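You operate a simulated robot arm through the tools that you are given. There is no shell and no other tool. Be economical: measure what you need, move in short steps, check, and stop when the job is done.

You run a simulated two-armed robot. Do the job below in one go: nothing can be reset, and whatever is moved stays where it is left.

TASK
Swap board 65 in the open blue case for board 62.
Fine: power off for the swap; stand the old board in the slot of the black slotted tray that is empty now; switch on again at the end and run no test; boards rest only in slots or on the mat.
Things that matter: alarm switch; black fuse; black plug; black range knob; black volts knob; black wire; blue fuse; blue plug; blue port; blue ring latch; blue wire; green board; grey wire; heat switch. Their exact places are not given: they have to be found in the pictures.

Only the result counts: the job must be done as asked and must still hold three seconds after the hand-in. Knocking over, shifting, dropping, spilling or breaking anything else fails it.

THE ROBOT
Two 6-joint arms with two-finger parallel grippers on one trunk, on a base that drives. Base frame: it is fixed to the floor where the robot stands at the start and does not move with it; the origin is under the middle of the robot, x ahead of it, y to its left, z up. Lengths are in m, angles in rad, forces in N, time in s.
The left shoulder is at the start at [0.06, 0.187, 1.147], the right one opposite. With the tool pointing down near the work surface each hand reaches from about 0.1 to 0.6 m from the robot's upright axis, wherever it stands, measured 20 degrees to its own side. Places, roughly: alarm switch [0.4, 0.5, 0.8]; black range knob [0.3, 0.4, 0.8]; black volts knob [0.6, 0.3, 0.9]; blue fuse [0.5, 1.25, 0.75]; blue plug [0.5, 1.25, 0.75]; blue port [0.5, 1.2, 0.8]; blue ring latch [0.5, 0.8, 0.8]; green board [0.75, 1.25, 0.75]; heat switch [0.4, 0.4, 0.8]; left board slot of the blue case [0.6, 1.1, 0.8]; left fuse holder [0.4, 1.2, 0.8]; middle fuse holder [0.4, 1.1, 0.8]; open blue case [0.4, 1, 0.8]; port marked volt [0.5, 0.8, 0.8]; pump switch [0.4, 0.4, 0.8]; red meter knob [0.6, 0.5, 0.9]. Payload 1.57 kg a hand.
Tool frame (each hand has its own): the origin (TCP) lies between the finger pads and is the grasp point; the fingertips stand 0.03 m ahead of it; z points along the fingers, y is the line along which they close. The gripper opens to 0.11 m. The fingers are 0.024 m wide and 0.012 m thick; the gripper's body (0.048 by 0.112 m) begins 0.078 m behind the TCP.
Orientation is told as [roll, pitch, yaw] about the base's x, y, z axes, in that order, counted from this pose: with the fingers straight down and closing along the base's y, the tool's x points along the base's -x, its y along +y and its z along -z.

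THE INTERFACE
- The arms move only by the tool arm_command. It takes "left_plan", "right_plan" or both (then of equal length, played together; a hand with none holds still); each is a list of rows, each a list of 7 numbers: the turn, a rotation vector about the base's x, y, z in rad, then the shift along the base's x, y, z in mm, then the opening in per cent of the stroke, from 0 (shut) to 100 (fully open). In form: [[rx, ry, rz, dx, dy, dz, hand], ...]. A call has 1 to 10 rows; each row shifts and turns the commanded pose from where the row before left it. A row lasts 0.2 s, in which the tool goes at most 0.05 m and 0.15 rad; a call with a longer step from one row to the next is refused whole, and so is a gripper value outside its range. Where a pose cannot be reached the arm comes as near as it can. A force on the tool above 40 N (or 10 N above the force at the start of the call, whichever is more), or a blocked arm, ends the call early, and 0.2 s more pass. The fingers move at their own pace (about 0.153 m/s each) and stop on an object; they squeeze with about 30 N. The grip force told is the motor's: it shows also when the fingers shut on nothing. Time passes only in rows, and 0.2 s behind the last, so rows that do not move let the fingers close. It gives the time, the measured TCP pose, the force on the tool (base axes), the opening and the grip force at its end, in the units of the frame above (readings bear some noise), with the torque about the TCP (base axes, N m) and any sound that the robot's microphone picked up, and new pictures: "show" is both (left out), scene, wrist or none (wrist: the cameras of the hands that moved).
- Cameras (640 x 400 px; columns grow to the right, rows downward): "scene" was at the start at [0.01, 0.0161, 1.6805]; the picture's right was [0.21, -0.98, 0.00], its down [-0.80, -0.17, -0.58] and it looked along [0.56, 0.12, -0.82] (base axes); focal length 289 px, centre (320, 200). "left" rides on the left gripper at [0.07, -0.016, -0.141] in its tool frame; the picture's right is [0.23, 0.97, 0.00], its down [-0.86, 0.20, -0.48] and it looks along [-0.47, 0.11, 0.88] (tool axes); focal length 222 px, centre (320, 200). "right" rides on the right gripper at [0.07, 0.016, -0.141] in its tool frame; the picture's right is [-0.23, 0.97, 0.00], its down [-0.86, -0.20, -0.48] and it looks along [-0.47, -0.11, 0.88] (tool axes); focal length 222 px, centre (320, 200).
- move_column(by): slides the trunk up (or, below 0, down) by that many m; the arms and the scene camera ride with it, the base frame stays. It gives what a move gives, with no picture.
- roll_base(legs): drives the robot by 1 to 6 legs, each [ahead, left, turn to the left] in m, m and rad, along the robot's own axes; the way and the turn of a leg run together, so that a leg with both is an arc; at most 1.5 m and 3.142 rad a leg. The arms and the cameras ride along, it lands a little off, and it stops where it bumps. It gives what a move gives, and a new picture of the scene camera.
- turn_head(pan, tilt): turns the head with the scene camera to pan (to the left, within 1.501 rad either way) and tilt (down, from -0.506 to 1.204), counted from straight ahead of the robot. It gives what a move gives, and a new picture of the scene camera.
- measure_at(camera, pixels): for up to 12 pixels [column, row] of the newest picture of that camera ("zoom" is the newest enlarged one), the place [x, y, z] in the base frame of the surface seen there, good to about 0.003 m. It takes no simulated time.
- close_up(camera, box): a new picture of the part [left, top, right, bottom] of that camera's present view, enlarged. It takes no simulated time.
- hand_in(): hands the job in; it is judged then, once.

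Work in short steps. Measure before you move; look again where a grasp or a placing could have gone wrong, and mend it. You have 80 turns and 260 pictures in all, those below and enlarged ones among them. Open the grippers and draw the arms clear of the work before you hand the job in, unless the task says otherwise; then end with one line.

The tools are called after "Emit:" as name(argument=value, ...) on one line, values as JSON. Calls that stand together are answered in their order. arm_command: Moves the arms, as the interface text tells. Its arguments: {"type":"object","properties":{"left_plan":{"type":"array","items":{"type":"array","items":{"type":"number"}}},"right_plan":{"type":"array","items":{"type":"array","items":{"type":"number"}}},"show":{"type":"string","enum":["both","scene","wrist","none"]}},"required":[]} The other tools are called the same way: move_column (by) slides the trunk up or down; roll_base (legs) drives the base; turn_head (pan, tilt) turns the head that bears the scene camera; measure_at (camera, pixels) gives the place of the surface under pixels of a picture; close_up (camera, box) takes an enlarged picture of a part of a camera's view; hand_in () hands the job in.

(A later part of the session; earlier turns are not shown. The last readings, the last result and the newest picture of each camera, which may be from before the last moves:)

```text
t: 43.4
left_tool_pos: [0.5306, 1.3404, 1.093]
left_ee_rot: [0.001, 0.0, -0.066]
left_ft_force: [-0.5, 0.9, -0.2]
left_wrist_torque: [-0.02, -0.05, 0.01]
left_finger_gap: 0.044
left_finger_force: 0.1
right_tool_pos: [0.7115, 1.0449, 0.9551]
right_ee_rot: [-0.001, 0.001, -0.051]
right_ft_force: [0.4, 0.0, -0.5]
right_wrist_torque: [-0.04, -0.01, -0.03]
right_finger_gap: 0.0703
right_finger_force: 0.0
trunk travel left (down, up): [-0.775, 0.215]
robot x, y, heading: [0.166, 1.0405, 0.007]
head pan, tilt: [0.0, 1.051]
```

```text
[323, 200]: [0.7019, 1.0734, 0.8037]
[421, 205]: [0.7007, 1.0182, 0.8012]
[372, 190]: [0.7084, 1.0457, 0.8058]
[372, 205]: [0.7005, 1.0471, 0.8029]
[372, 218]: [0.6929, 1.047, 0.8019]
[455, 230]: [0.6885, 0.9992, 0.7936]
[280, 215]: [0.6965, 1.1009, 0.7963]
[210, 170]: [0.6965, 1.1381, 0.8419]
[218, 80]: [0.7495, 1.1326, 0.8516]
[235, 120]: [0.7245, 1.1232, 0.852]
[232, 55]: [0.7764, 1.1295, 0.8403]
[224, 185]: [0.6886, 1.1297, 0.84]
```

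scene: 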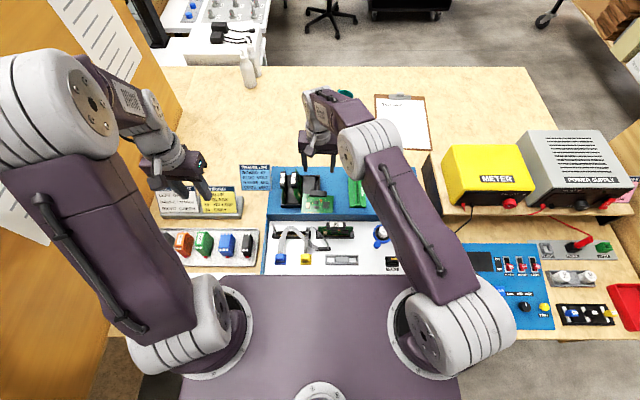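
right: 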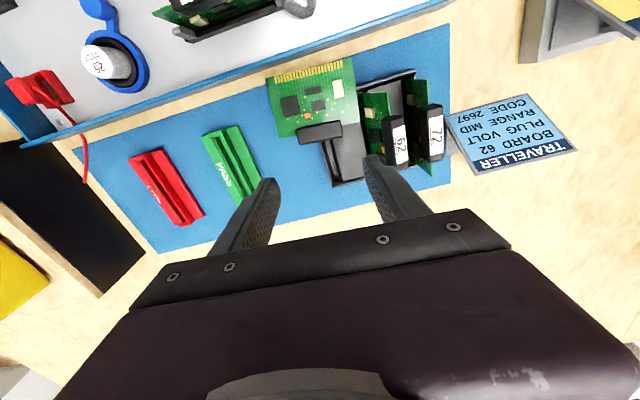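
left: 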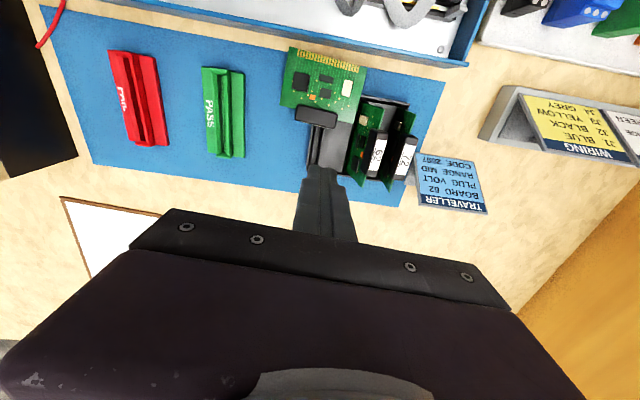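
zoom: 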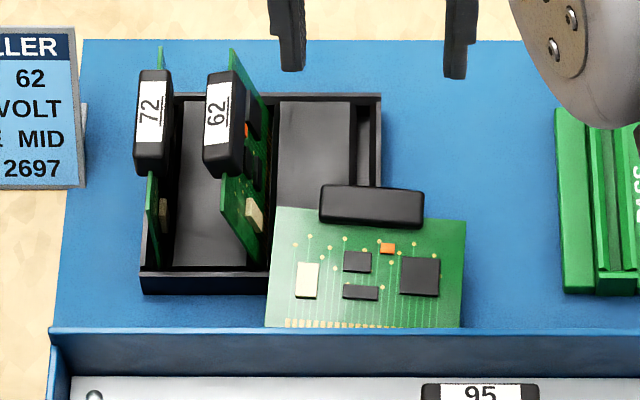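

Handle ends at y 1.018–1.0735; fingers at x .7115 pass just beyond the board's top edge. I descend to tip z ≈ .789.

Emit:
arm_command(right_plan=[[0, 0, 0, 0, 1, -40, 64], [0, 0, 0, 0, 0, -40, 64], [0, 0, 0, 0, 0, -35, 64], [0, 0, 0, 0, 0, -20, 64]], show="wrist")

Emit:
close_up(camera="right", box=[220, 60, 420, 240])

Emit:
close_up(camera="scene", box=[270, 160, 350, 225])

```text
t: 44.4
left_tool_pos: [0.529, 1.3391, 1.0942]
left_ee_rot: [0.0, -0.002, -0.067]
left_ft_force: [0.2, 0.4, -0.6]
left_wrist_torque: [0.02, -0.04, -0.03]
left_finger_gap: 0.0441
left_finger_force: 0.0
right_tool_pos: [0.7017, 1.0438, 0.8257]
right_ee_rot: [0.003, -0.009, -0.051]
right_ft_force: [5.7, -0.1, 16.6]
right_wrist_torque: [0.04, -0.09, 0.0]
right_finger_gap: 0.0705
right_finger_force: 0.1
right hand out of reach, approached as far as the arm can: row 3, 4
trunk travel left (down, up): [-0.775, 0.215]
robot x, y, heading: [0.1666, 1.0339, 0.002]
head pan, tilt: [0.0, 1.051]
```

right: 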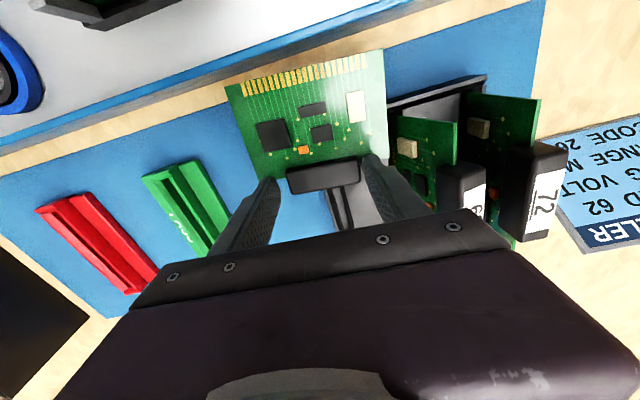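

```text
2.22 times, centred on (320, 150) of right
```

zoom: 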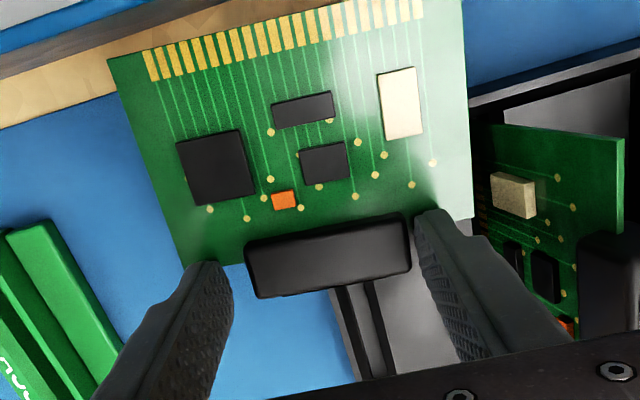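

```text
6.15 times, centred on (310, 192) of scene
```

zoom: 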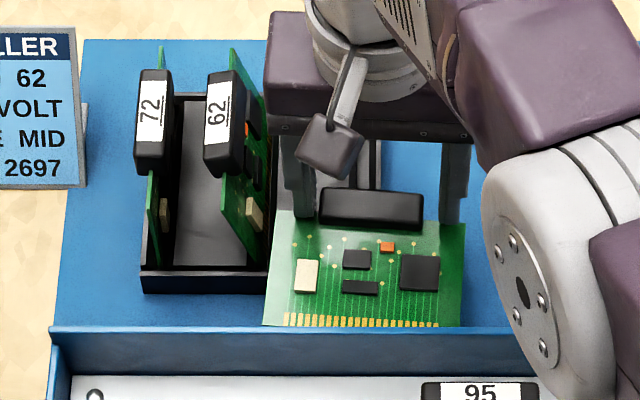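

The arm hit its reach limit and the fingers press the board's edge. I raise the hand, drive 0.025 m ahead, and lower the trunk slightly for reach.

Emit:
arm_command(right_plan=[[0, 0, 0, 0, 0, 40, 64], [0, 0, 0, 0, 0, 40, 64], [0, 0, 0, -25, 0, 20, 64]], show="none")

Emit:
roll_base(legs=[[0.03, 0.01, 0]])

Emit:
close_up(camera="scene", box=[270, 160, 350, 225])

```text
t: 45.2
left_tool_pos: [0.5302, 1.3402, 1.093]
left_ee_rot: [0.0, 0.0, -0.069]
left_ft_force: [0.1, 0.5, -0.2]
left_wrist_torque: [0.03, 0.01, 0.03]
left_finger_gap: 0.0441
left_finger_force: 0.0
right_tool_pos: [0.7166, 1.0612, 0.9156]
right_ee_rot: [-0.002, 0.003, -0.051]
right_ft_force: [0.0, 0.3, 0.0]
right_wrist_torque: [-0.01, 0.02, -0.01]
right_finger_gap: 0.0702
right_finger_force: 0.1
right hand out of reach, approached as far as the arm can: row 1, 2, 3
trunk travel left (down, up): [-0.775, 0.215]
robot x, y, heading: [0.1692, 1.0434, 0.005]
head pan, tilt: [0.0, 1.051]
```

```text
t: 46.0
left_tool_pos: [0.5547, 1.3485, 1.0949]
left_ee_rot: [0.001, -0.005, -0.068]
left_ft_force: [-0.7, -0.1, 0.5]
left_wrist_torque: [0.05, -0.09, 0.03]
left_finger_gap: 0.0441
left_finger_force: 0.0
right_tool_pos: [0.7418, 1.0702, 0.9185]
right_ee_rot: [-0.001, -0.001, -0.049]
right_ft_force: [-0.4, 0.3, 0.2]
right_wrist_torque: [0.01, -0.05, 0.01]
right_finger_gap: 0.0701
right_finger_force: 0.0
trunk travel left (down, up): [-0.775, 0.215]
robot x, y, heading: [0.2002, 1.0473, 0.006]
head pan, tilt: [0.0, 1.051]
```

scene: 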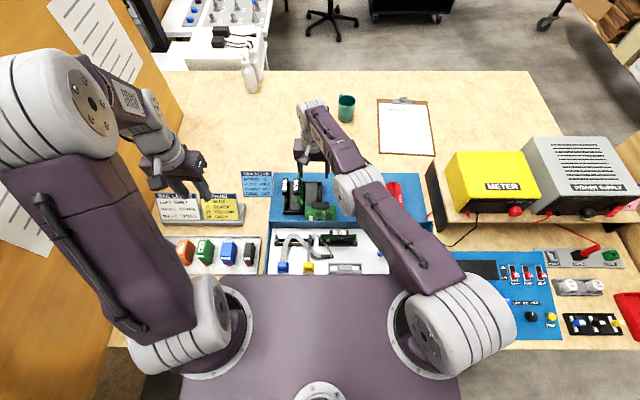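

```text
6.15 times, centred on (310, 192) of scene
```

zoom: 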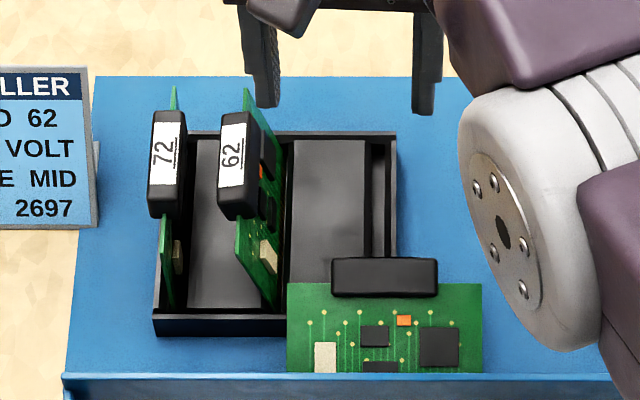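

The right hand went somewhat off but hit nothing. I re-measure the handle of 65.

Emit:
measure_at(camera="zoom", pixels=[[336, 275], [434, 275], [385, 262], [385, 275], [385, 290], [480, 290], [295, 290], [295, 365], [475, 365]])

```text
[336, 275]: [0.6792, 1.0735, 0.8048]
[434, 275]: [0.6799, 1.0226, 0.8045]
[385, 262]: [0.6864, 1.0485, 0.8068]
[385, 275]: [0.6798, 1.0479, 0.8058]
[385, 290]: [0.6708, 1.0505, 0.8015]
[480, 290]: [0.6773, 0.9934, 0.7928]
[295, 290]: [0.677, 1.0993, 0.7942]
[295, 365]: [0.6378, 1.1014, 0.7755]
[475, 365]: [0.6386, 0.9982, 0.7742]
```

Handle is now at x .670–.690, within easy reach. I go above it at x .692, y 1.048.

Emit:
arm_command(right_plan=[[0, 0, 0.025, -25, -11, 0, 64], [0, 0, 0.03, -25, -11, 0, 64], [0, 0, 0, 0, 0, -20, 64]], show="none")

```text
t: 46.8
left_tool_pos: [0.561, 1.3503, 1.0923]
left_ee_rot: [0.001, 0.001, -0.068]
left_ft_force: [-0.1, -0.2, -0.4]
left_wrist_torque: [0.0, -0.01, 0.0]
left_finger_gap: 0.0442
left_finger_force: 0.0
right_tool_pos: [0.746, 1.0697, 0.8837]
right_ee_rot: [-0.001, 0.005, 0.005]
right_ft_force: [0.6, 0.6, -0.5]
right_wrist_torque: [0.0, 0.03, 0.03]
right_finger_gap: 0.0702
right_finger_force: 0.1
right hand out of reach, approached as far as the arm can: row 1, 2
trunk travel left (down, up): [-0.775, 0.215]
robot x, y, heading: [0.1967, 1.0498, 0.003]
head pan, tilt: [0.0, 1.051]
```

The hand doesn't follow the command. I raise it straight to see whether it recovers.

Emit:
arm_command(right_plan=[[0, 0, 0, -10, -10, 40, 64], [0, 0, 0, -10, -10, 40, 64], [0, 0, 0, -10, 0, 40, 64]], show="both")

```text
t: 47.6
left_tool_pos: [0.5581, 1.3504, 1.0931]
left_ee_rot: [0.001, -0.002, -0.069]
left_ft_force: [0.0, 0.5, 0.0]
left_wrist_torque: [-0.01, -0.02, 0.01]
left_finger_gap: 0.0439
left_finger_force: 0.1
right_tool_pos: [0.7142, 1.0486, 1.0079]
right_ee_rot: [-0.004, 0.001, 0.005]
right_ft_force: [0.4, -0.1, 0.0]
right_wrist_torque: [0.02, 0.02, 0.0]
right_finger_gap: 0.0705
right_finger_force: 0.0
trunk travel left (down, up): [-0.775, 0.215]
robot x, y, heading: [0.1946, 1.0541, 0.006]
head pan, tilt: [0.0, 1.051]
```

scene: 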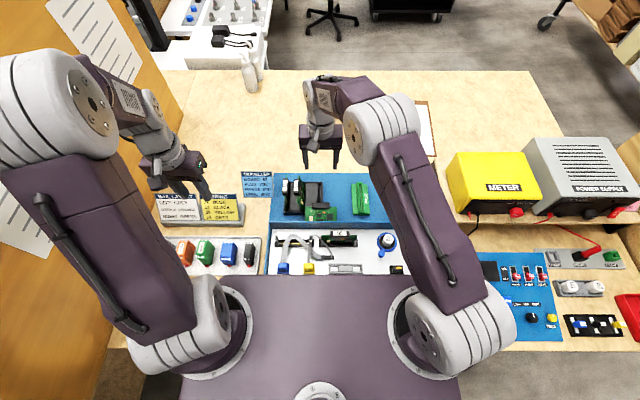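
right: 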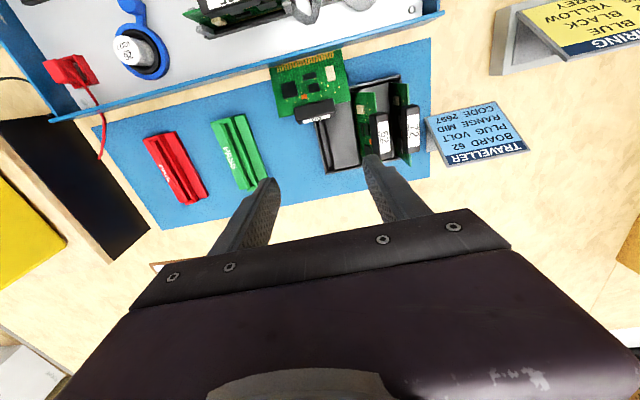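

It follows again. I go to x .692 and descend in steps, checking the readings.

Emit:
arm_command(right_plan=[[0, 0, 0, -22, -1, 0, 64], [0, 0, 0, 0, 0, -30, 64], [0, 0, 0, 0, 0, -30, 64], [0, 0, 0, 0, 0, -30, 64]], show="none")

```text
t: 48.6
left_tool_pos: [0.5603, 1.3504, 1.0935]
left_ee_rot: [0.0, -0.001, -0.069]
left_ft_force: [0.1, -0.2, 0.0]
left_wrist_torque: [0.0, 0.01, 0.0]
left_finger_gap: 0.0441
left_finger_force: 0.0
right_tool_pos: [0.6913, 1.0495, 0.9165]
right_ee_rot: [-0.002, 0.002, 0.005]
right_ft_force: [-0.2, 0.2, -0.4]
right_wrist_torque: [0.03, 0.04, -0.02]
right_finger_gap: 0.0708
right_finger_force: 0.1
trunk travel left (down, up): [-0.775, 0.215]
robot x, y, heading: [0.1951, 1.0492, 0.006]
head pan, tilt: [0.0, 1.051]
```

Emit:
arm_command(right_plan=[[0, 0, 0, 1, -1, -30, 64], [0, 0, 0, 0, 0, -30, 64], [0, 0, 0, 0, 0, -25, 64], [0, 0, 0, 0, 0, -11, 64]], show="wrist")

Emit:
close_up(camera="right", box=[220, 60, 420, 240])

```text
t: 49.6
left_tool_pos: [0.5609, 1.35, 1.0936]
left_ee_rot: [0.001, -0.001, -0.068]
left_ft_force: [0.6, -0.6, 0.7]
left_wrist_torque: [0.01, 0.03, 0.04]
left_finger_gap: 0.044
left_finger_force: 0.1
right_tool_pos: [0.6936, 1.0479, 0.8213]
right_ee_rot: [0.0, 0.0, 0.004]
right_ft_force: [5.8, 0.5, 0.9]
right_wrist_torque: [0.1, -0.13, -0.22]
right_finger_gap: 0.0709
right_finger_force: 0.5
trunk travel left (down, up): [-0.775, 0.215]
robot x, y, heading: [0.2004, 1.0497, 0.003]
head pan, tilt: [0.0, 1.051]
```

right: 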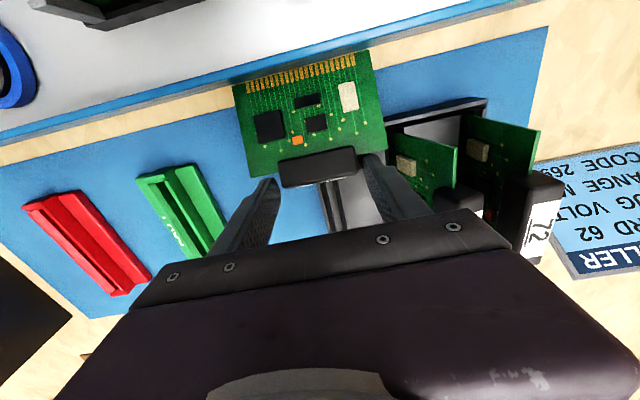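

```text
2.22 times, centred on (320, 150) of right
```

zoom: 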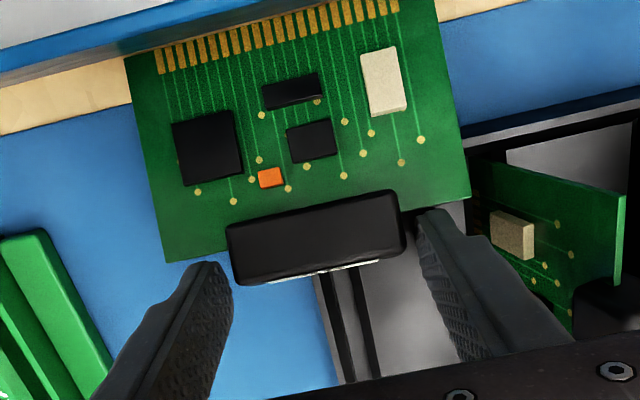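

The fingers are beside the handle ends, just past the board's top edge. I close.

Emit:
arm_command(right_plan=[[0, 0, 0, 0, 0, 0, 48], [0, 0, 0, 0, 0, 0, 0], [0, 0, 0, 0, 0, 0, 0]], show="wrist")

Emit:
close_up(camera="right", box=[220, 60, 420, 240])

```text
t: 50.4
left_tool_pos: [0.562, 1.3498, 1.0932]
left_ee_rot: [0.001, -0.001, -0.069]
left_ft_force: [0.2, 0.1, 0.5]
left_wrist_torque: [0.02, -0.05, 0.02]
left_finger_gap: 0.0443
left_finger_force: 0.0
right_tool_pos: [0.6938, 1.0468, 0.8201]
right_ee_rot: [-0.003, 0.003, 0.005]
right_ft_force: [8.1, -0.9, -0.1]
right_wrist_torque: [-0.02, -0.44, -0.2]
right_finger_gap: 0.0593
right_finger_force: 30.6
trunk travel left (down, up): [-0.775, 0.215]
robot x, y, heading: [0.1978, 1.0481, 0.003]
head pan, tilt: [0.0, 1.051]
```

right: 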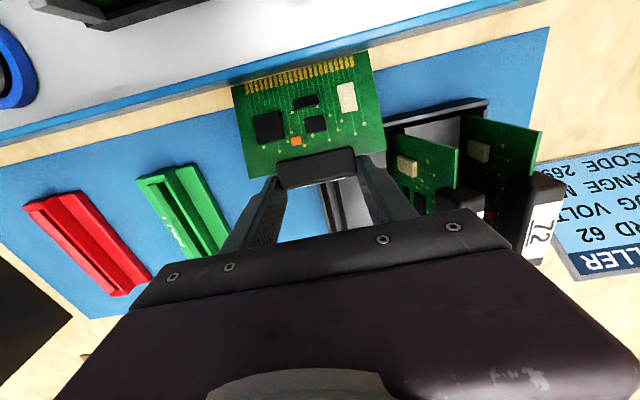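

```text
2.22 times, centred on (320, 150) of right
```

zoom: 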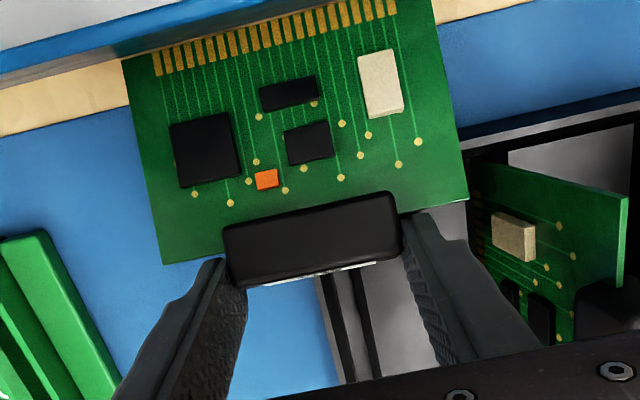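

Gripped (gap 59 mm). I lift slowly, easing 2 mm in +x, and check.

Emit:
arm_command(right_plan=[[0, 0, 0, 2, 0, 5, 0], [0, 0, 0, 0, 0, 8, 0], [0, 0, 0, 0, 0, 12, 0], [0, 0, 0, 0, 0, 15, 0]], show="both")

Emit:
close_up(camera="scene", box=[270, 160, 350, 225])

```text
t: 51.4
left_tool_pos: [0.5607, 1.3498, 1.0935]
left_ee_rot: [-0.001, 0.0, -0.068]
left_ft_force: [0.2, -0.5, 0.3]
left_wrist_torque: [-0.02, -0.01, 0.0]
left_finger_gap: 0.0439
left_finger_force: 0.0
right_tool_pos: [0.6951, 1.0473, 0.86]
right_ee_rot: [-0.004, 0.002, 0.004]
right_ft_force: [0.6, 0.5, -1.9]
right_wrist_torque: [0.0, -0.04, 0.0]
right_finger_gap: 0.0587
right_finger_force: 30.6
trunk travel left (down, up): [-0.775, 0.215]
robot x, y, heading: [0.194, 1.0488, 0.004]
head pan, tilt: [0.0, 1.051]
```

scene: 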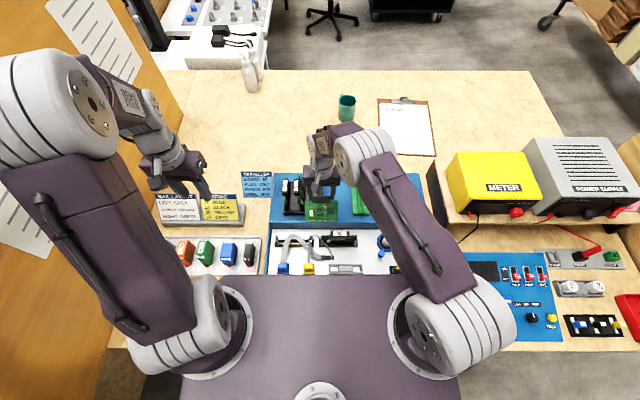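
right: 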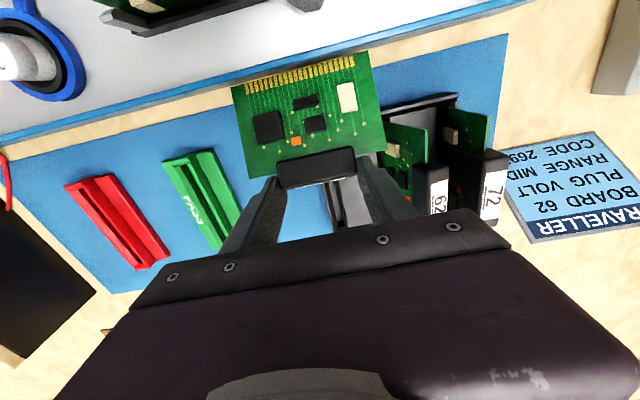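

```text
6.15 times, centred on (310, 192) of scene
```

zoom: 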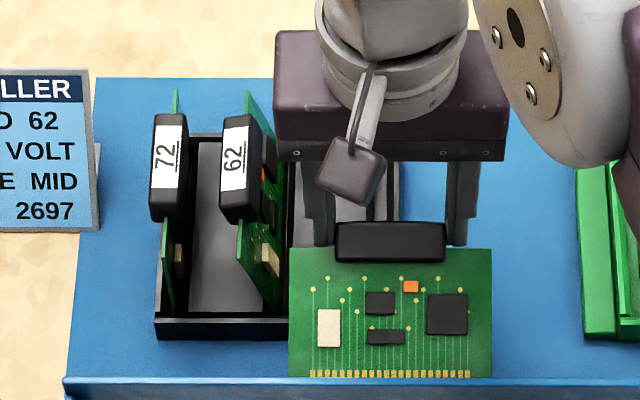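

Held firmly. Now I raise it and tilt the hand by −1.3 rad to bring the board upright.

Emit:
arm_command(right_plan=[[0, 0, 0, 0, 0, 25, 0], [0, 0, 0, 0, 0, 25, 0], [0, -0.1, 0, -5, 0, 25, 0], [0, -0.1, 0, -5, 0, 25, 0], [0, -0.1, 0, -5, 0, 25, 0], [0, -0.1, 0, -5, 0, 25, 0], [0, -0.1, 0, -5, 0, 25, 0], [0, -0.1, 0, -5, 0, 25, 0]], show="none")

Emit:
arm_command(right_plan=[[0, -0.1, 0, -5, 0, 5, 0], [0, -0.1, 0, -5, 0, 5, 0], [0, -0.1, 0, -5, 0, 0, 0], [0, -0.1, 0, -5, 0, 0, 0], [0, -0.1, 0, -5, 0, 0, 0], [0, -0.1, 0, 0, 0, 0, 0], [0, -0.1, 0, 0, 0, 0, 0]], show="both")

```text
t: 53.2
left_tool_pos: [0.5595, 1.3505, 1.095]
left_ee_rot: [-0.001, -0.001, -0.069]
left_ft_force: [-0.4, 0.6, 0.1]
left_wrist_torque: [0.0, 0.0, -0.01]
left_finger_gap: 0.0439
left_finger_force: 0.1
right_tool_pos: [0.6621, 1.0471, 1.0611]
right_ee_rot: [-0.006, -0.597, 0.006]
right_ft_force: [-0.7, -0.7, -0.1]
right_wrist_torque: [-0.04, -0.04, 0.0]
right_finger_gap: 0.0591
right_finger_force: 30.3
trunk travel left (down, up): [-0.775, 0.215]
robot x, y, heading: [0.1956, 1.052, 0.004]
head pan, tilt: [0.0, 1.051]
```

```text
t: 54.8
left_tool_pos: [0.5612, 1.3498, 1.093]
left_ee_rot: [0.001, -0.001, -0.069]
left_ft_force: [0.3, 1.1, -0.1]
left_wrist_torque: [0.0, -0.02, 0.02]
left_finger_gap: 0.044
left_finger_force: 0.0
right_tool_pos: [0.6705, 1.0922, 1.1181]
right_ee_rot: [-0.037, -1.294, 0.032]
right_ft_force: [-0.1, -0.6, -0.5]
right_wrist_torque: [0.01, 0.04, 0.0]
right_finger_gap: 0.0594
right_finger_force: 29.8
right hand out of reach, approached as far as the arm can: row 4, 5, 6, 7
trunk travel left (down, up): [-0.775, 0.215]
robot x, y, heading: [0.1966, 1.0484, 0.007]
head pan, tilt: [0.0, 1.051]
```

scene: 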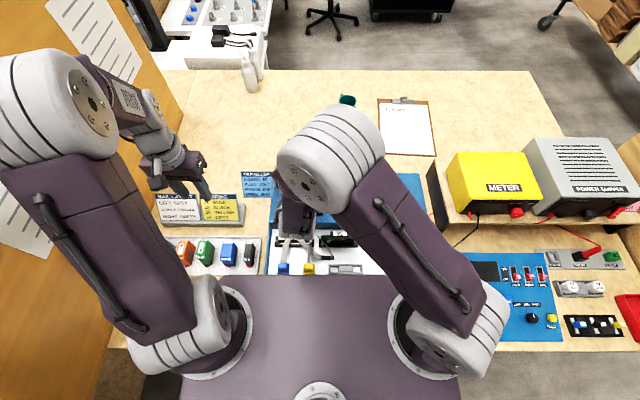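
right: 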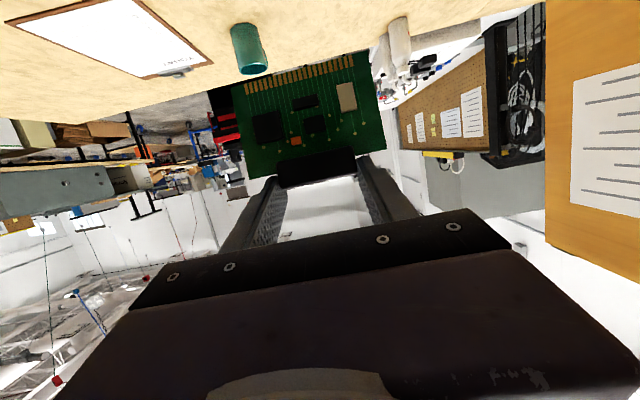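

The right hand now holds the board nearly vertical (arm at its limit, but steady). I bring the left hand, turned −90°, high beside it to view the handle.

Emit:
arm_command(left_plan=[[0, 0, -0.15, 0, 0, 40, 40], [0, 0, -0.15, 10, 0, 40, 40], [0, 0, -0.15, 15, -10, 40, 40], [0, 0, -0.15, 15, -15, 30, 40], [0, 0, -0.15, 15, -15, 0, 40], [0, 0, -0.15, 15, -15, 0, 40], [0, 0, -0.15, 15, -15, 0, 40], [0, 0, -0.15, 15, -15, 0, 40], [0, 0, -0.15, 15, -15, 0, 40], [0, 0, -0.15, 10, -15, 0, 40]], show="both")

```text
t: 57.0
left_tool_pos: [0.6881, 1.2346, 1.243]
left_ee_rot: [-0.002, 0.001, -1.568]
left_ft_force: [0.4, -0.6, -0.6]
left_wrist_torque: [0.01, 0.02, 0.0]
left_finger_gap: 0.044
left_finger_force: 0.1
right_tool_pos: [0.6709, 1.0918, 1.1191]
right_ee_rot: [-0.036, -1.293, 0.03]
right_ft_force: [0.2, 0.0, -1.0]
right_wrist_torque: [0.02, 0.0, -0.02]
right_finger_gap: 0.0592
right_finger_force: 30.3
trunk travel left (down, up): [-0.775, 0.215]
robot x, y, heading: [0.1964, 1.0494, 0.004]
head pan, tilt: [0.0, 1.051]
```

scene: 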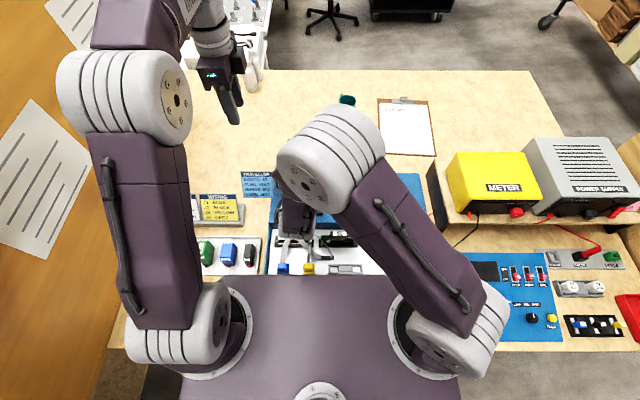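
left: 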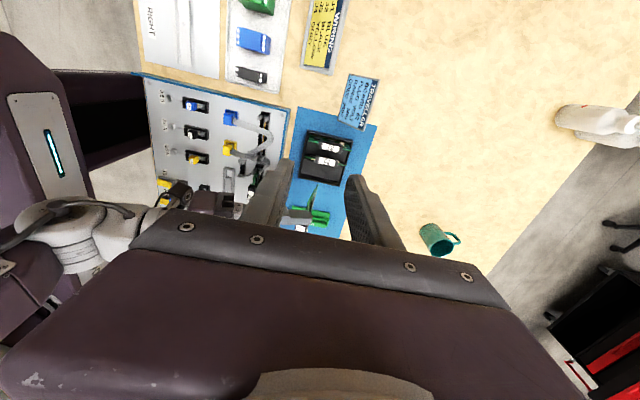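

Emit:
close_up(camera="left", box=[230, 120, 380, 250])

Emit:
measure_at(camera="zoom", pixels=[[270, 400], [330, 275], [335, 310], [300, 395], [375, 390], [270, 370], [390, 370], [230, 320], [310, 390], [350, 375]])

Emit:
measure_at(camera="scene", pixels=[[330, 120], [290, 160], [350, 180], [300, 190], [295, 230], [310, 175]])

```text
3.08 times, centred on (305, 185) of left
```

zoom: 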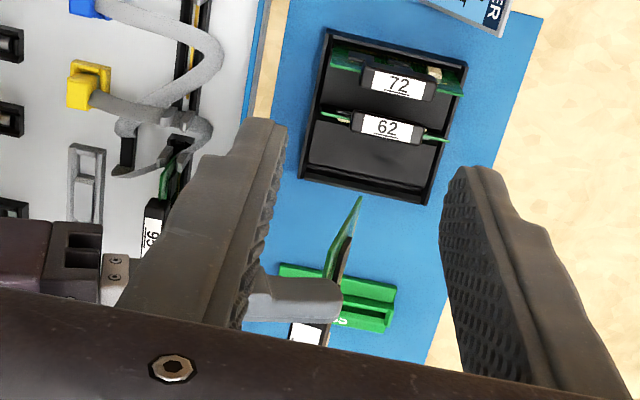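

```text
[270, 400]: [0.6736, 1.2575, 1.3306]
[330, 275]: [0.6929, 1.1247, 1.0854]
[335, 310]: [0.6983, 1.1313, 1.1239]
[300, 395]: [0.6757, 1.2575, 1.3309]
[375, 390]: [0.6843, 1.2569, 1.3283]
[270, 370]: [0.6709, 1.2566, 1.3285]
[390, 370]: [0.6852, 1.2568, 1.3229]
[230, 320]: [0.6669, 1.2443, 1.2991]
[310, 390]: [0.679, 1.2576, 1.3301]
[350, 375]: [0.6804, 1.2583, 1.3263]
```

```text
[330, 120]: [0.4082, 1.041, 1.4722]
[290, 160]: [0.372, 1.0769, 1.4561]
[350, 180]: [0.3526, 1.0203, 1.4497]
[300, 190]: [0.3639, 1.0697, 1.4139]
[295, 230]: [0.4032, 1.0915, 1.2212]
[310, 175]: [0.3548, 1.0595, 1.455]
```

The board stands upright, predicted handle centre ≈ (0.690, 1.092, 1.10). I move the left hand over it at z 1.19.

Emit:
arm_command(left_plan=[[0, 0, 0, 0, -36, 0, 45], [0, 0, 0, 0, -36, 0, 45], [0, 0, 0, 2, -36, 0, 45], [0, 0, 0, 0, -35, 0, 45], [0, 0, 0, 0, 0, -25, 45], [0, 0, 0, 0, 0, -25, 45]], show="both")

Emit:
close_up(camera="left", box=[230, 100, 430, 260])

```text
t: 58.4
left_tool_pos: [0.6901, 1.0925, 1.1933]
left_ee_rot: [0.0, 0.0, -1.567]
left_ft_force: [0.0, -0.7, -0.2]
left_wrist_torque: [0.01, 0.01, -0.01]
left_finger_gap: 0.0491
left_finger_force: 0.0
right_tool_pos: [0.6715, 1.0931, 1.1192]
right_ee_rot: [-0.038, -1.293, 0.033]
right_ft_force: [0.0, 0.1, -0.8]
right_wrist_torque: [-0.03, 0.03, 0.02]
right_finger_gap: 0.059
right_finger_force: 29.9
trunk travel left (down, up): [-0.775, 0.215]
robot x, y, heading: [0.1992, 1.0526, 0.008]
head pan, tilt: [0.0, 1.051]
```

scene: 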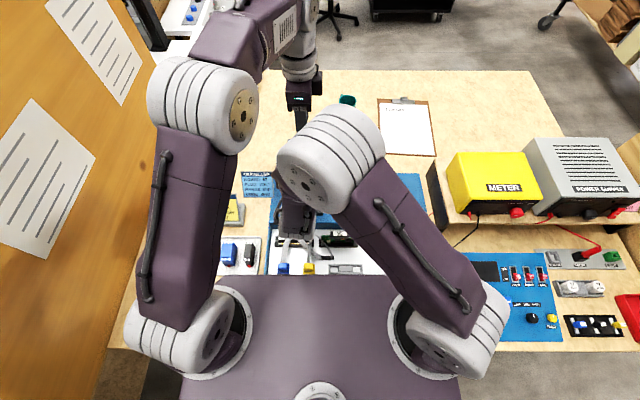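
left: 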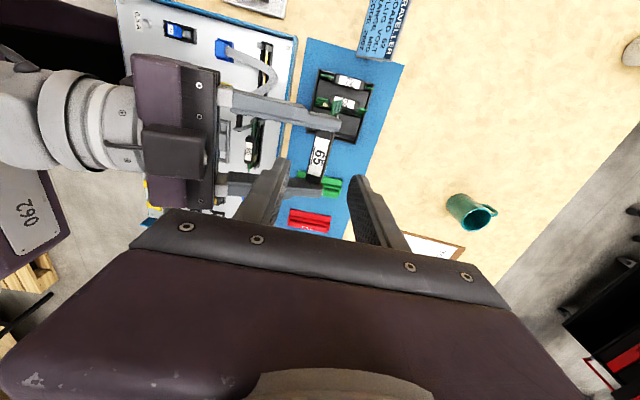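

```text
2.50 times, centred on (330, 180) of left
```

zoom: 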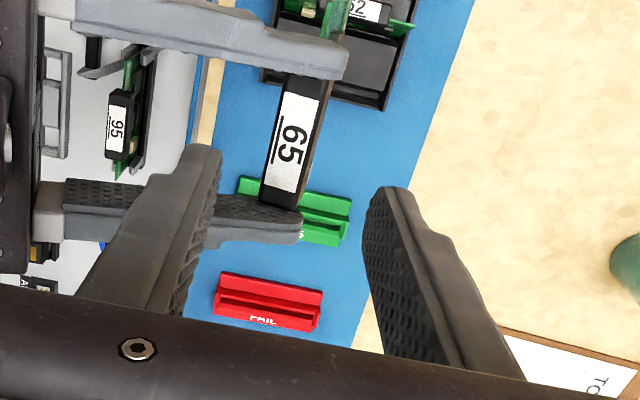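

A clear view of the handle "65" between the right fingers. I measure it.

Emit:
measure_at(camera="zoom", pixels=[[290, 140], [268, 190], [295, 200], [287, 90], [318, 95], [275, 140], [308, 145], [335, 20], [330, 60], [260, 230], [130, 60]])

```text
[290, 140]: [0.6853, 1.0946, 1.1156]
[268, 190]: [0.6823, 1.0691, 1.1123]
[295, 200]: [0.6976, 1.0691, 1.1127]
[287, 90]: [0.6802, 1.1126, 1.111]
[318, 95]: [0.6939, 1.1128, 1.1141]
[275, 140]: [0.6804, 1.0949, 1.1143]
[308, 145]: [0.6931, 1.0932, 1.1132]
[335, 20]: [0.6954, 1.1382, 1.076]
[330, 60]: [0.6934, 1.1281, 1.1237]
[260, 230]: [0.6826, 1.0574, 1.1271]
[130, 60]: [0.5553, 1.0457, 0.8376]
```

Handle: x .680–.696, y centre 1.092, top z 1.1135. I descend to z 1.101 and close the left hand.

Emit:
arm_command(left_plan=[[0, 0, 0, -2, 0, -30, 45], [0, 0, 0, 0, 0, -30, 45], [0, 0, 0, 0, 0, -22, 45], [0, 0, 0, 0, 0, -10, 45]], show="wrist")

Emit:
close_up(camera="left", box=[230, 100, 430, 260])

```text
t: 59.4
left_tool_pos: [0.6861, 1.0921, 1.1024]
left_ee_rot: [-0.001, 0.002, -1.567]
left_ft_force: [0.7, -0.2, -0.8]
left_wrist_torque: [0.01, 0.0, -0.01]
left_finger_gap: 0.0491
left_finger_force: 0.0
right_tool_pos: [0.6699, 1.0917, 1.1193]
right_ee_rot: [-0.039, -1.293, 0.034]
right_ft_force: [1.2, 0.8, -0.2]
right_wrist_torque: [-0.01, 0.01, 0.01]
right_finger_gap: 0.0593
right_finger_force: 30.1
trunk travel left (down, up): [-0.775, 0.215]
robot x, y, heading: [0.1989, 1.0496, 0.005]
head pan, tilt: [0.0, 1.051]
```

left: 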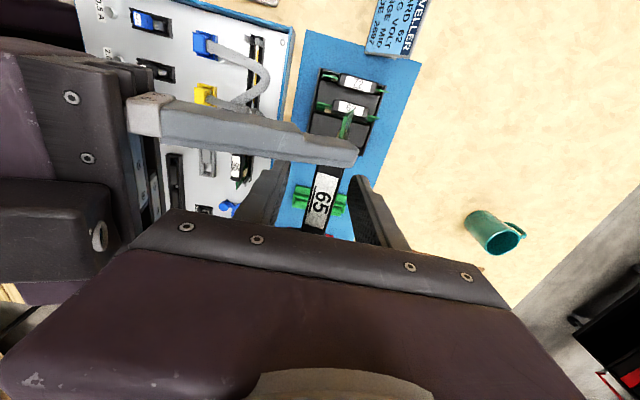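

```text
2.50 times, centred on (330, 180) of left
```

zoom: 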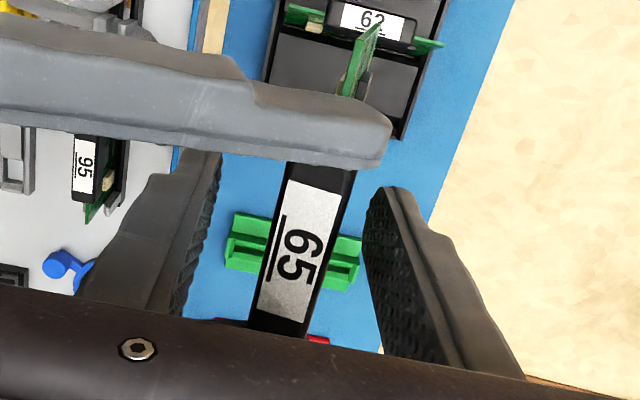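

Fingers straddle the handle. I close the left hand, holding still.

Emit:
arm_command(left_plan=[[0, 0, 0, 0, 0, 0, 25], [0, 0, 0, 0, 0, 0, 0], [0, 0, 0, 0, 0, 0, 0]], show="none")

```text
t: 60.2
left_tool_pos: [0.6863, 1.0932, 1.1024]
left_ee_rot: [0.001, -0.001, -1.567]
left_ft_force: [12.4, 1.2, -2.3]
left_wrist_torque: [-0.07, -0.51, -0.48]
left_finger_gap: 0.0202
left_finger_force: 30.5
right_tool_pos: [0.6704, 1.092, 1.1186]
right_ee_rot: [-0.038, -1.293, 0.036]
right_ft_force: [-13.7, -0.7, 1.3]
right_wrist_torque: [0.1, 0.66, 0.5]
right_finger_gap: 0.0596
right_finger_force: 30.1
trunk travel left (down, up): [-0.775, 0.215]
robot x, y, heading: [0.1962, 1.05, 0.007]
head pan, tilt: [0.0, 1.051]
```

Both hold it. I open the right hand to 68 mm so the board aligns with the left pads.

Emit:
arm_command(left_plan=[[0, 0, 0, 0, 0, 0, 0], [0, 0, 0, 0, 0, 0, 0], [0, 0, 0, 0, 0, 0, 0]], right_plan=[[0, 0, 0, 0, 0, 0, 56], [0, 0, 0, 0, 0, 0, 62], [0, 0, 0, 0, 0, 0, 66]], show="wrist")

Emit:
close_up(camera="left", box=[230, 100, 430, 260])

```text
t: 61.0
left_tool_pos: [0.6856, 1.0919, 1.1031]
left_ee_rot: [0.001, 0.002, -1.567]
left_ft_force: [0.0, 0.2, 0.3]
left_wrist_torque: [0.01, -0.03, 0.02]
left_finger_gap: 0.0176
left_finger_force: 29.8
right_tool_pos: [0.6699, 1.0917, 1.1189]
right_ee_rot: [-0.036, -1.293, 0.033]
right_ft_force: [0.6, -0.3, 0.0]
right_wrist_torque: [-0.02, -0.03, -0.02]
right_finger_gap: 0.0724
right_finger_force: 0.1
trunk travel left (down, up): [-0.775, 0.215]
robot x, y, heading: [0.1961, 1.0516, 0.002]
head pan, tilt: [0.0, 1.051]
```

right: 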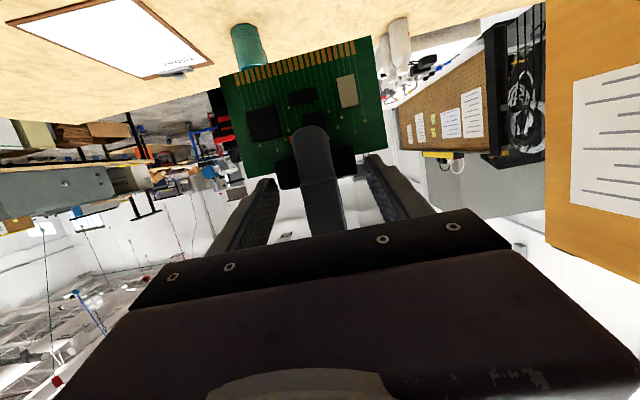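
left: 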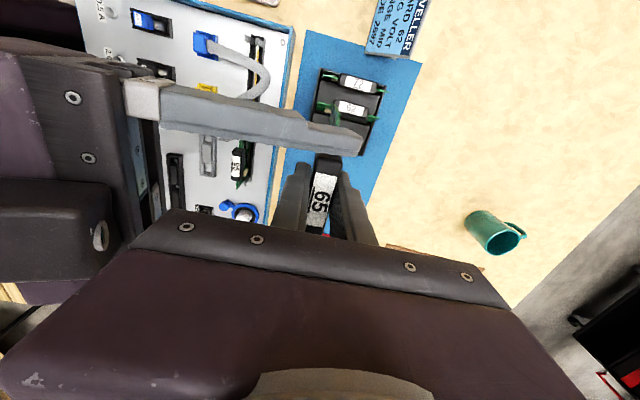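

```text
2.50 times, centred on (330, 180) of left
```

zoom: 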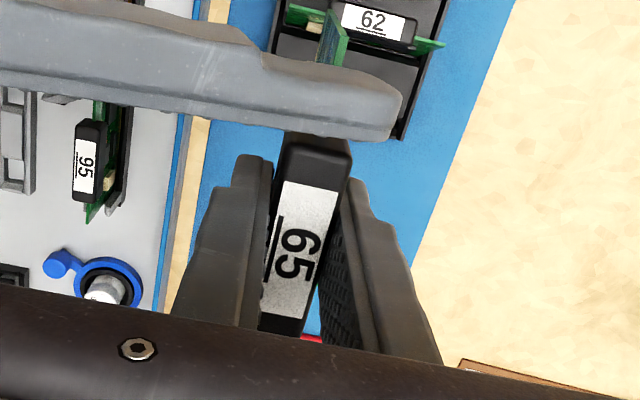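

The left hand holds it well (gap 17.6 mm). I move the left hand +x away from the right fingers, then up.

Emit:
arm_command(left_plan=[[0, 0, 0, 6, 0, 0, 0], [0, 0, 0, 10, 0, 0, 0], [0, 0, 0, 14, 0, 0, 0], [0, 0, 0, 14, 0, 0, 0], [0, 0, 0, 6, 0, 10, 0], [0, 0, 0, 0, 0, 10, 0]], show="wrist")

```text
t: 62.4
left_tool_pos: [0.736, 1.0922, 1.122]
left_ee_rot: [0.0, 0.0, -1.567]
left_ft_force: [1.0, 0.3, -0.7]
left_wrist_torque: [-0.02, 0.0, 0.01]
left_finger_gap: 0.0175
left_finger_force: 30.0
right_tool_pos: [0.6688, 1.093, 1.1182]
right_ee_rot: [-0.036, -1.293, 0.032]
right_ft_force: [-0.8, 0.0, 0.2]
right_wrist_torque: [-0.01, 0.02, 0.01]
right_finger_gap: 0.0729
right_finger_force: 0.0
trunk travel left (down, up): [-0.775, 0.215]
robot x, y, heading: [0.1984, 1.0495, 0.009]
head pan, tilt: [0.0, 1.051]
```

left: 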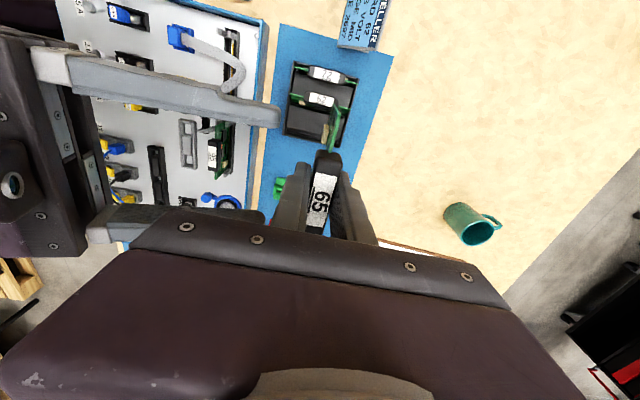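

The board is clear of the right hand. I retract and untilt the right hand.

Emit:
arm_command(right_plan=[[0, 0, 0, -25, 0, 5, 66], [0, 0.1, 0, -25, -10, 5, 66], [0, 0.15, 0, -20, -25, 5, 66], [0, 0.15, 0, -20, -30, 0, 66], [0, 0.15, 0, -20, -35, 0, 66], [0, 0.15, 0, -20, -35, 0, 66], [0, 0.15, 0, -20, -35, 0, 66], [0, 0.15, 0, -15, -35, 0, 66], [0, 0.15, 0, -15, -35, 0, 66], [0, 0.14, 0, -10, -35, 0, 66]], show="both")

Emit:
close_up(camera="left", box=[240, 50, 420, 250])

```text
t: 64.6
left_tool_pos: [0.7371, 1.0917, 1.1211]
left_ee_rot: [-0.003, 0.001, -1.567]
left_ft_force: [-0.2, 0.2, -1.4]
left_wrist_torque: [0.05, -0.01, -0.02]
left_finger_gap: 0.0173
left_finger_force: 30.1
right_tool_pos: [0.498, 0.8334, 1.1443]
right_ee_rot: [0.001, -0.007, 0.004]
right_ft_force: [0.0, 0.1, -0.9]
right_wrist_torque: [0.01, 0.0, -0.02]
right_finger_gap: 0.0727
right_finger_force: 0.0
right hand out of reach, approached as far as the arm can: row 1, 5, 6
trunk travel left (down, up): [-0.775, 0.215]
robot x, y, heading: [0.1997, 1.0519, 0.005]
head pan, tilt: [0.0, 1.051]
```

scene: 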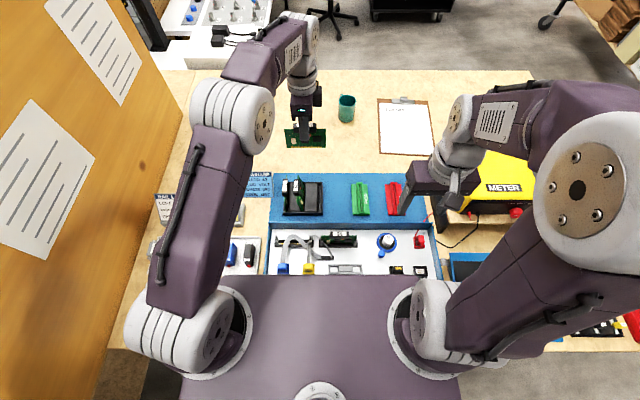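
right: 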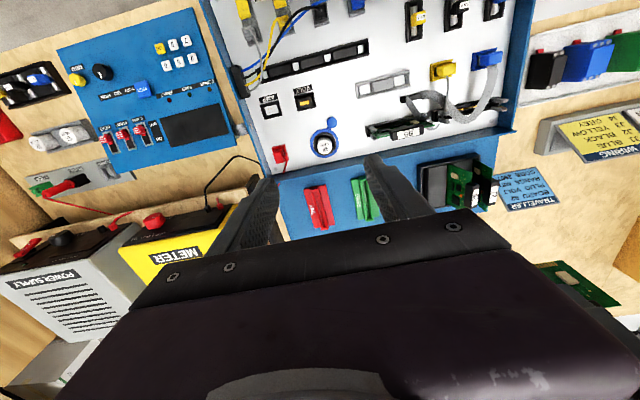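

```text
2.00 times, centred on (330, 150) of left
```

zoom: 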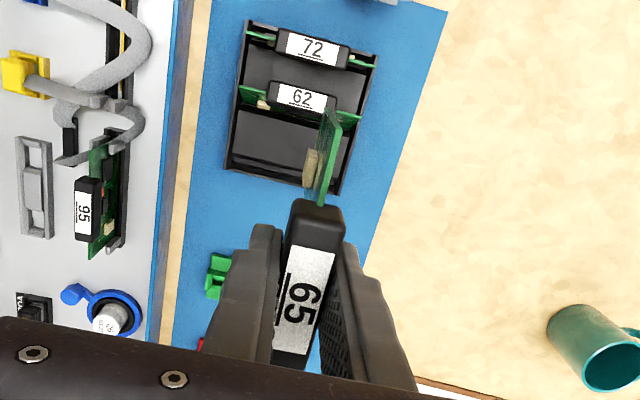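

Now I turn the board +90° slowly, high above the tray, checking the grip midway.

Emit:
arm_command(left_plan=[[0, 0, 0.08, -1, -3, 0, 0], [0, 0, 0.08, -1, -3, 0, 0], [0, 0, 0.08, -1, -3, 0, 0], [0, 0, 0.08, -1, -3, 0, 0], [0, 0, 0.08, -1, -3, 0, 0], [0, 0, 0.08, -1, -3, 0, 0], [0, 0, 0.08, -1, -3, 0, 0], [0, 0, 0.08, -1, -3, 0, 0], [0, 0, 0.08, -1, -3, 0, 0], [0, 0, 0.08, -1, -3, 0, 0]], show="none")

Emit:
arm_command(left_plan=[[0, 0, 0.08, 0, -1, 0, 0], [0, 0, 0.08, 0, -1, 0, 0], [0, 0, 0.08, 0, -1, 0, 0], [0, 0, 0.08, 0, -1, 0, 0], [0, 0, 0.08, 0, -1, 0, 0], [0, 0, 0.08, 0, -1, 0, 0], [0, 0, 0.08, 0, 0, 0, 0], [0, 0, 0.08, 0, 0, 0, 0], [0, 0, 0.08, 0, 0, 0, 0], [0, 0, 0.047, 0, 0, 0, 0]], show="both")

```text
t: 66.8
left_tool_pos: [0.7253, 1.0627, 1.1198]
left_ee_rot: [-0.001, -0.001, -0.768]
left_ft_force: [-0.3, -0.1, -0.3]
left_wrist_torque: [-0.02, 0.03, 0.01]
left_finger_gap: 0.0174
left_finger_force: 30.3
right_tool_pos: [0.497, 0.8346, 1.145]
right_ee_rot: [-0.001, -0.008, 0.006]
right_ft_force: [-0.1, -0.4, 0.3]
right_wrist_torque: [-0.02, 0.02, -0.01]
right_finger_gap: 0.0725
right_finger_force: 0.1
trunk travel left (down, up): [-0.775, 0.215]
robot x, y, heading: [0.197, 1.0482, 0.002]
head pan, tilt: [0.0, 1.051]
```

```text
t: 69.0
left_tool_pos: [0.7244, 1.0553, 1.1217]
left_ee_rot: [0.0, 0.0, 0.001]
left_ft_force: [-0.1, 0.2, -0.7]
left_wrist_torque: [-0.03, 0.01, 0.01]
left_finger_gap: 0.0173
left_finger_force: 29.7
right_tool_pos: [0.4954, 0.8348, 1.1452]
right_ee_rot: [-0.002, -0.007, 0.004]
right_ft_force: [-0.2, 0.8, -0.5]
right_wrist_torque: [0.02, -0.03, 0.0]
right_finger_gap: 0.0728
right_finger_force: 0.1
trunk travel left (down, up): [-0.775, 0.215]
robot x, y, heading: [0.196, 1.0476, 0.004]
head pan, tilt: [0.0, 1.051]
```

scene: 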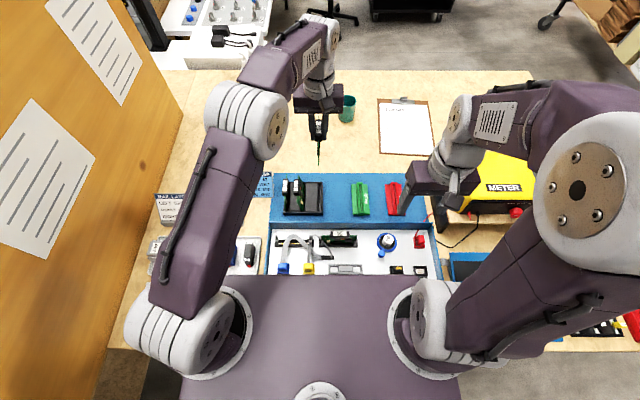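
left: 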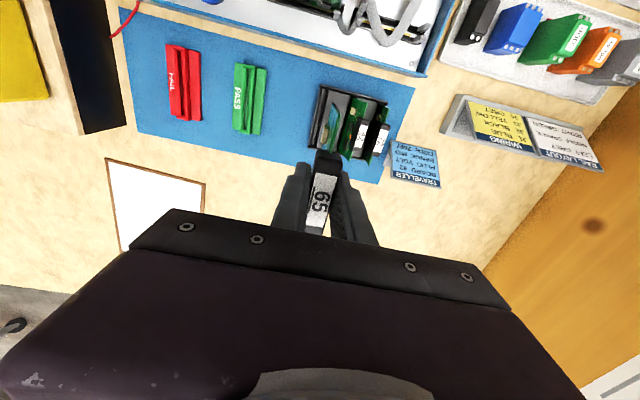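

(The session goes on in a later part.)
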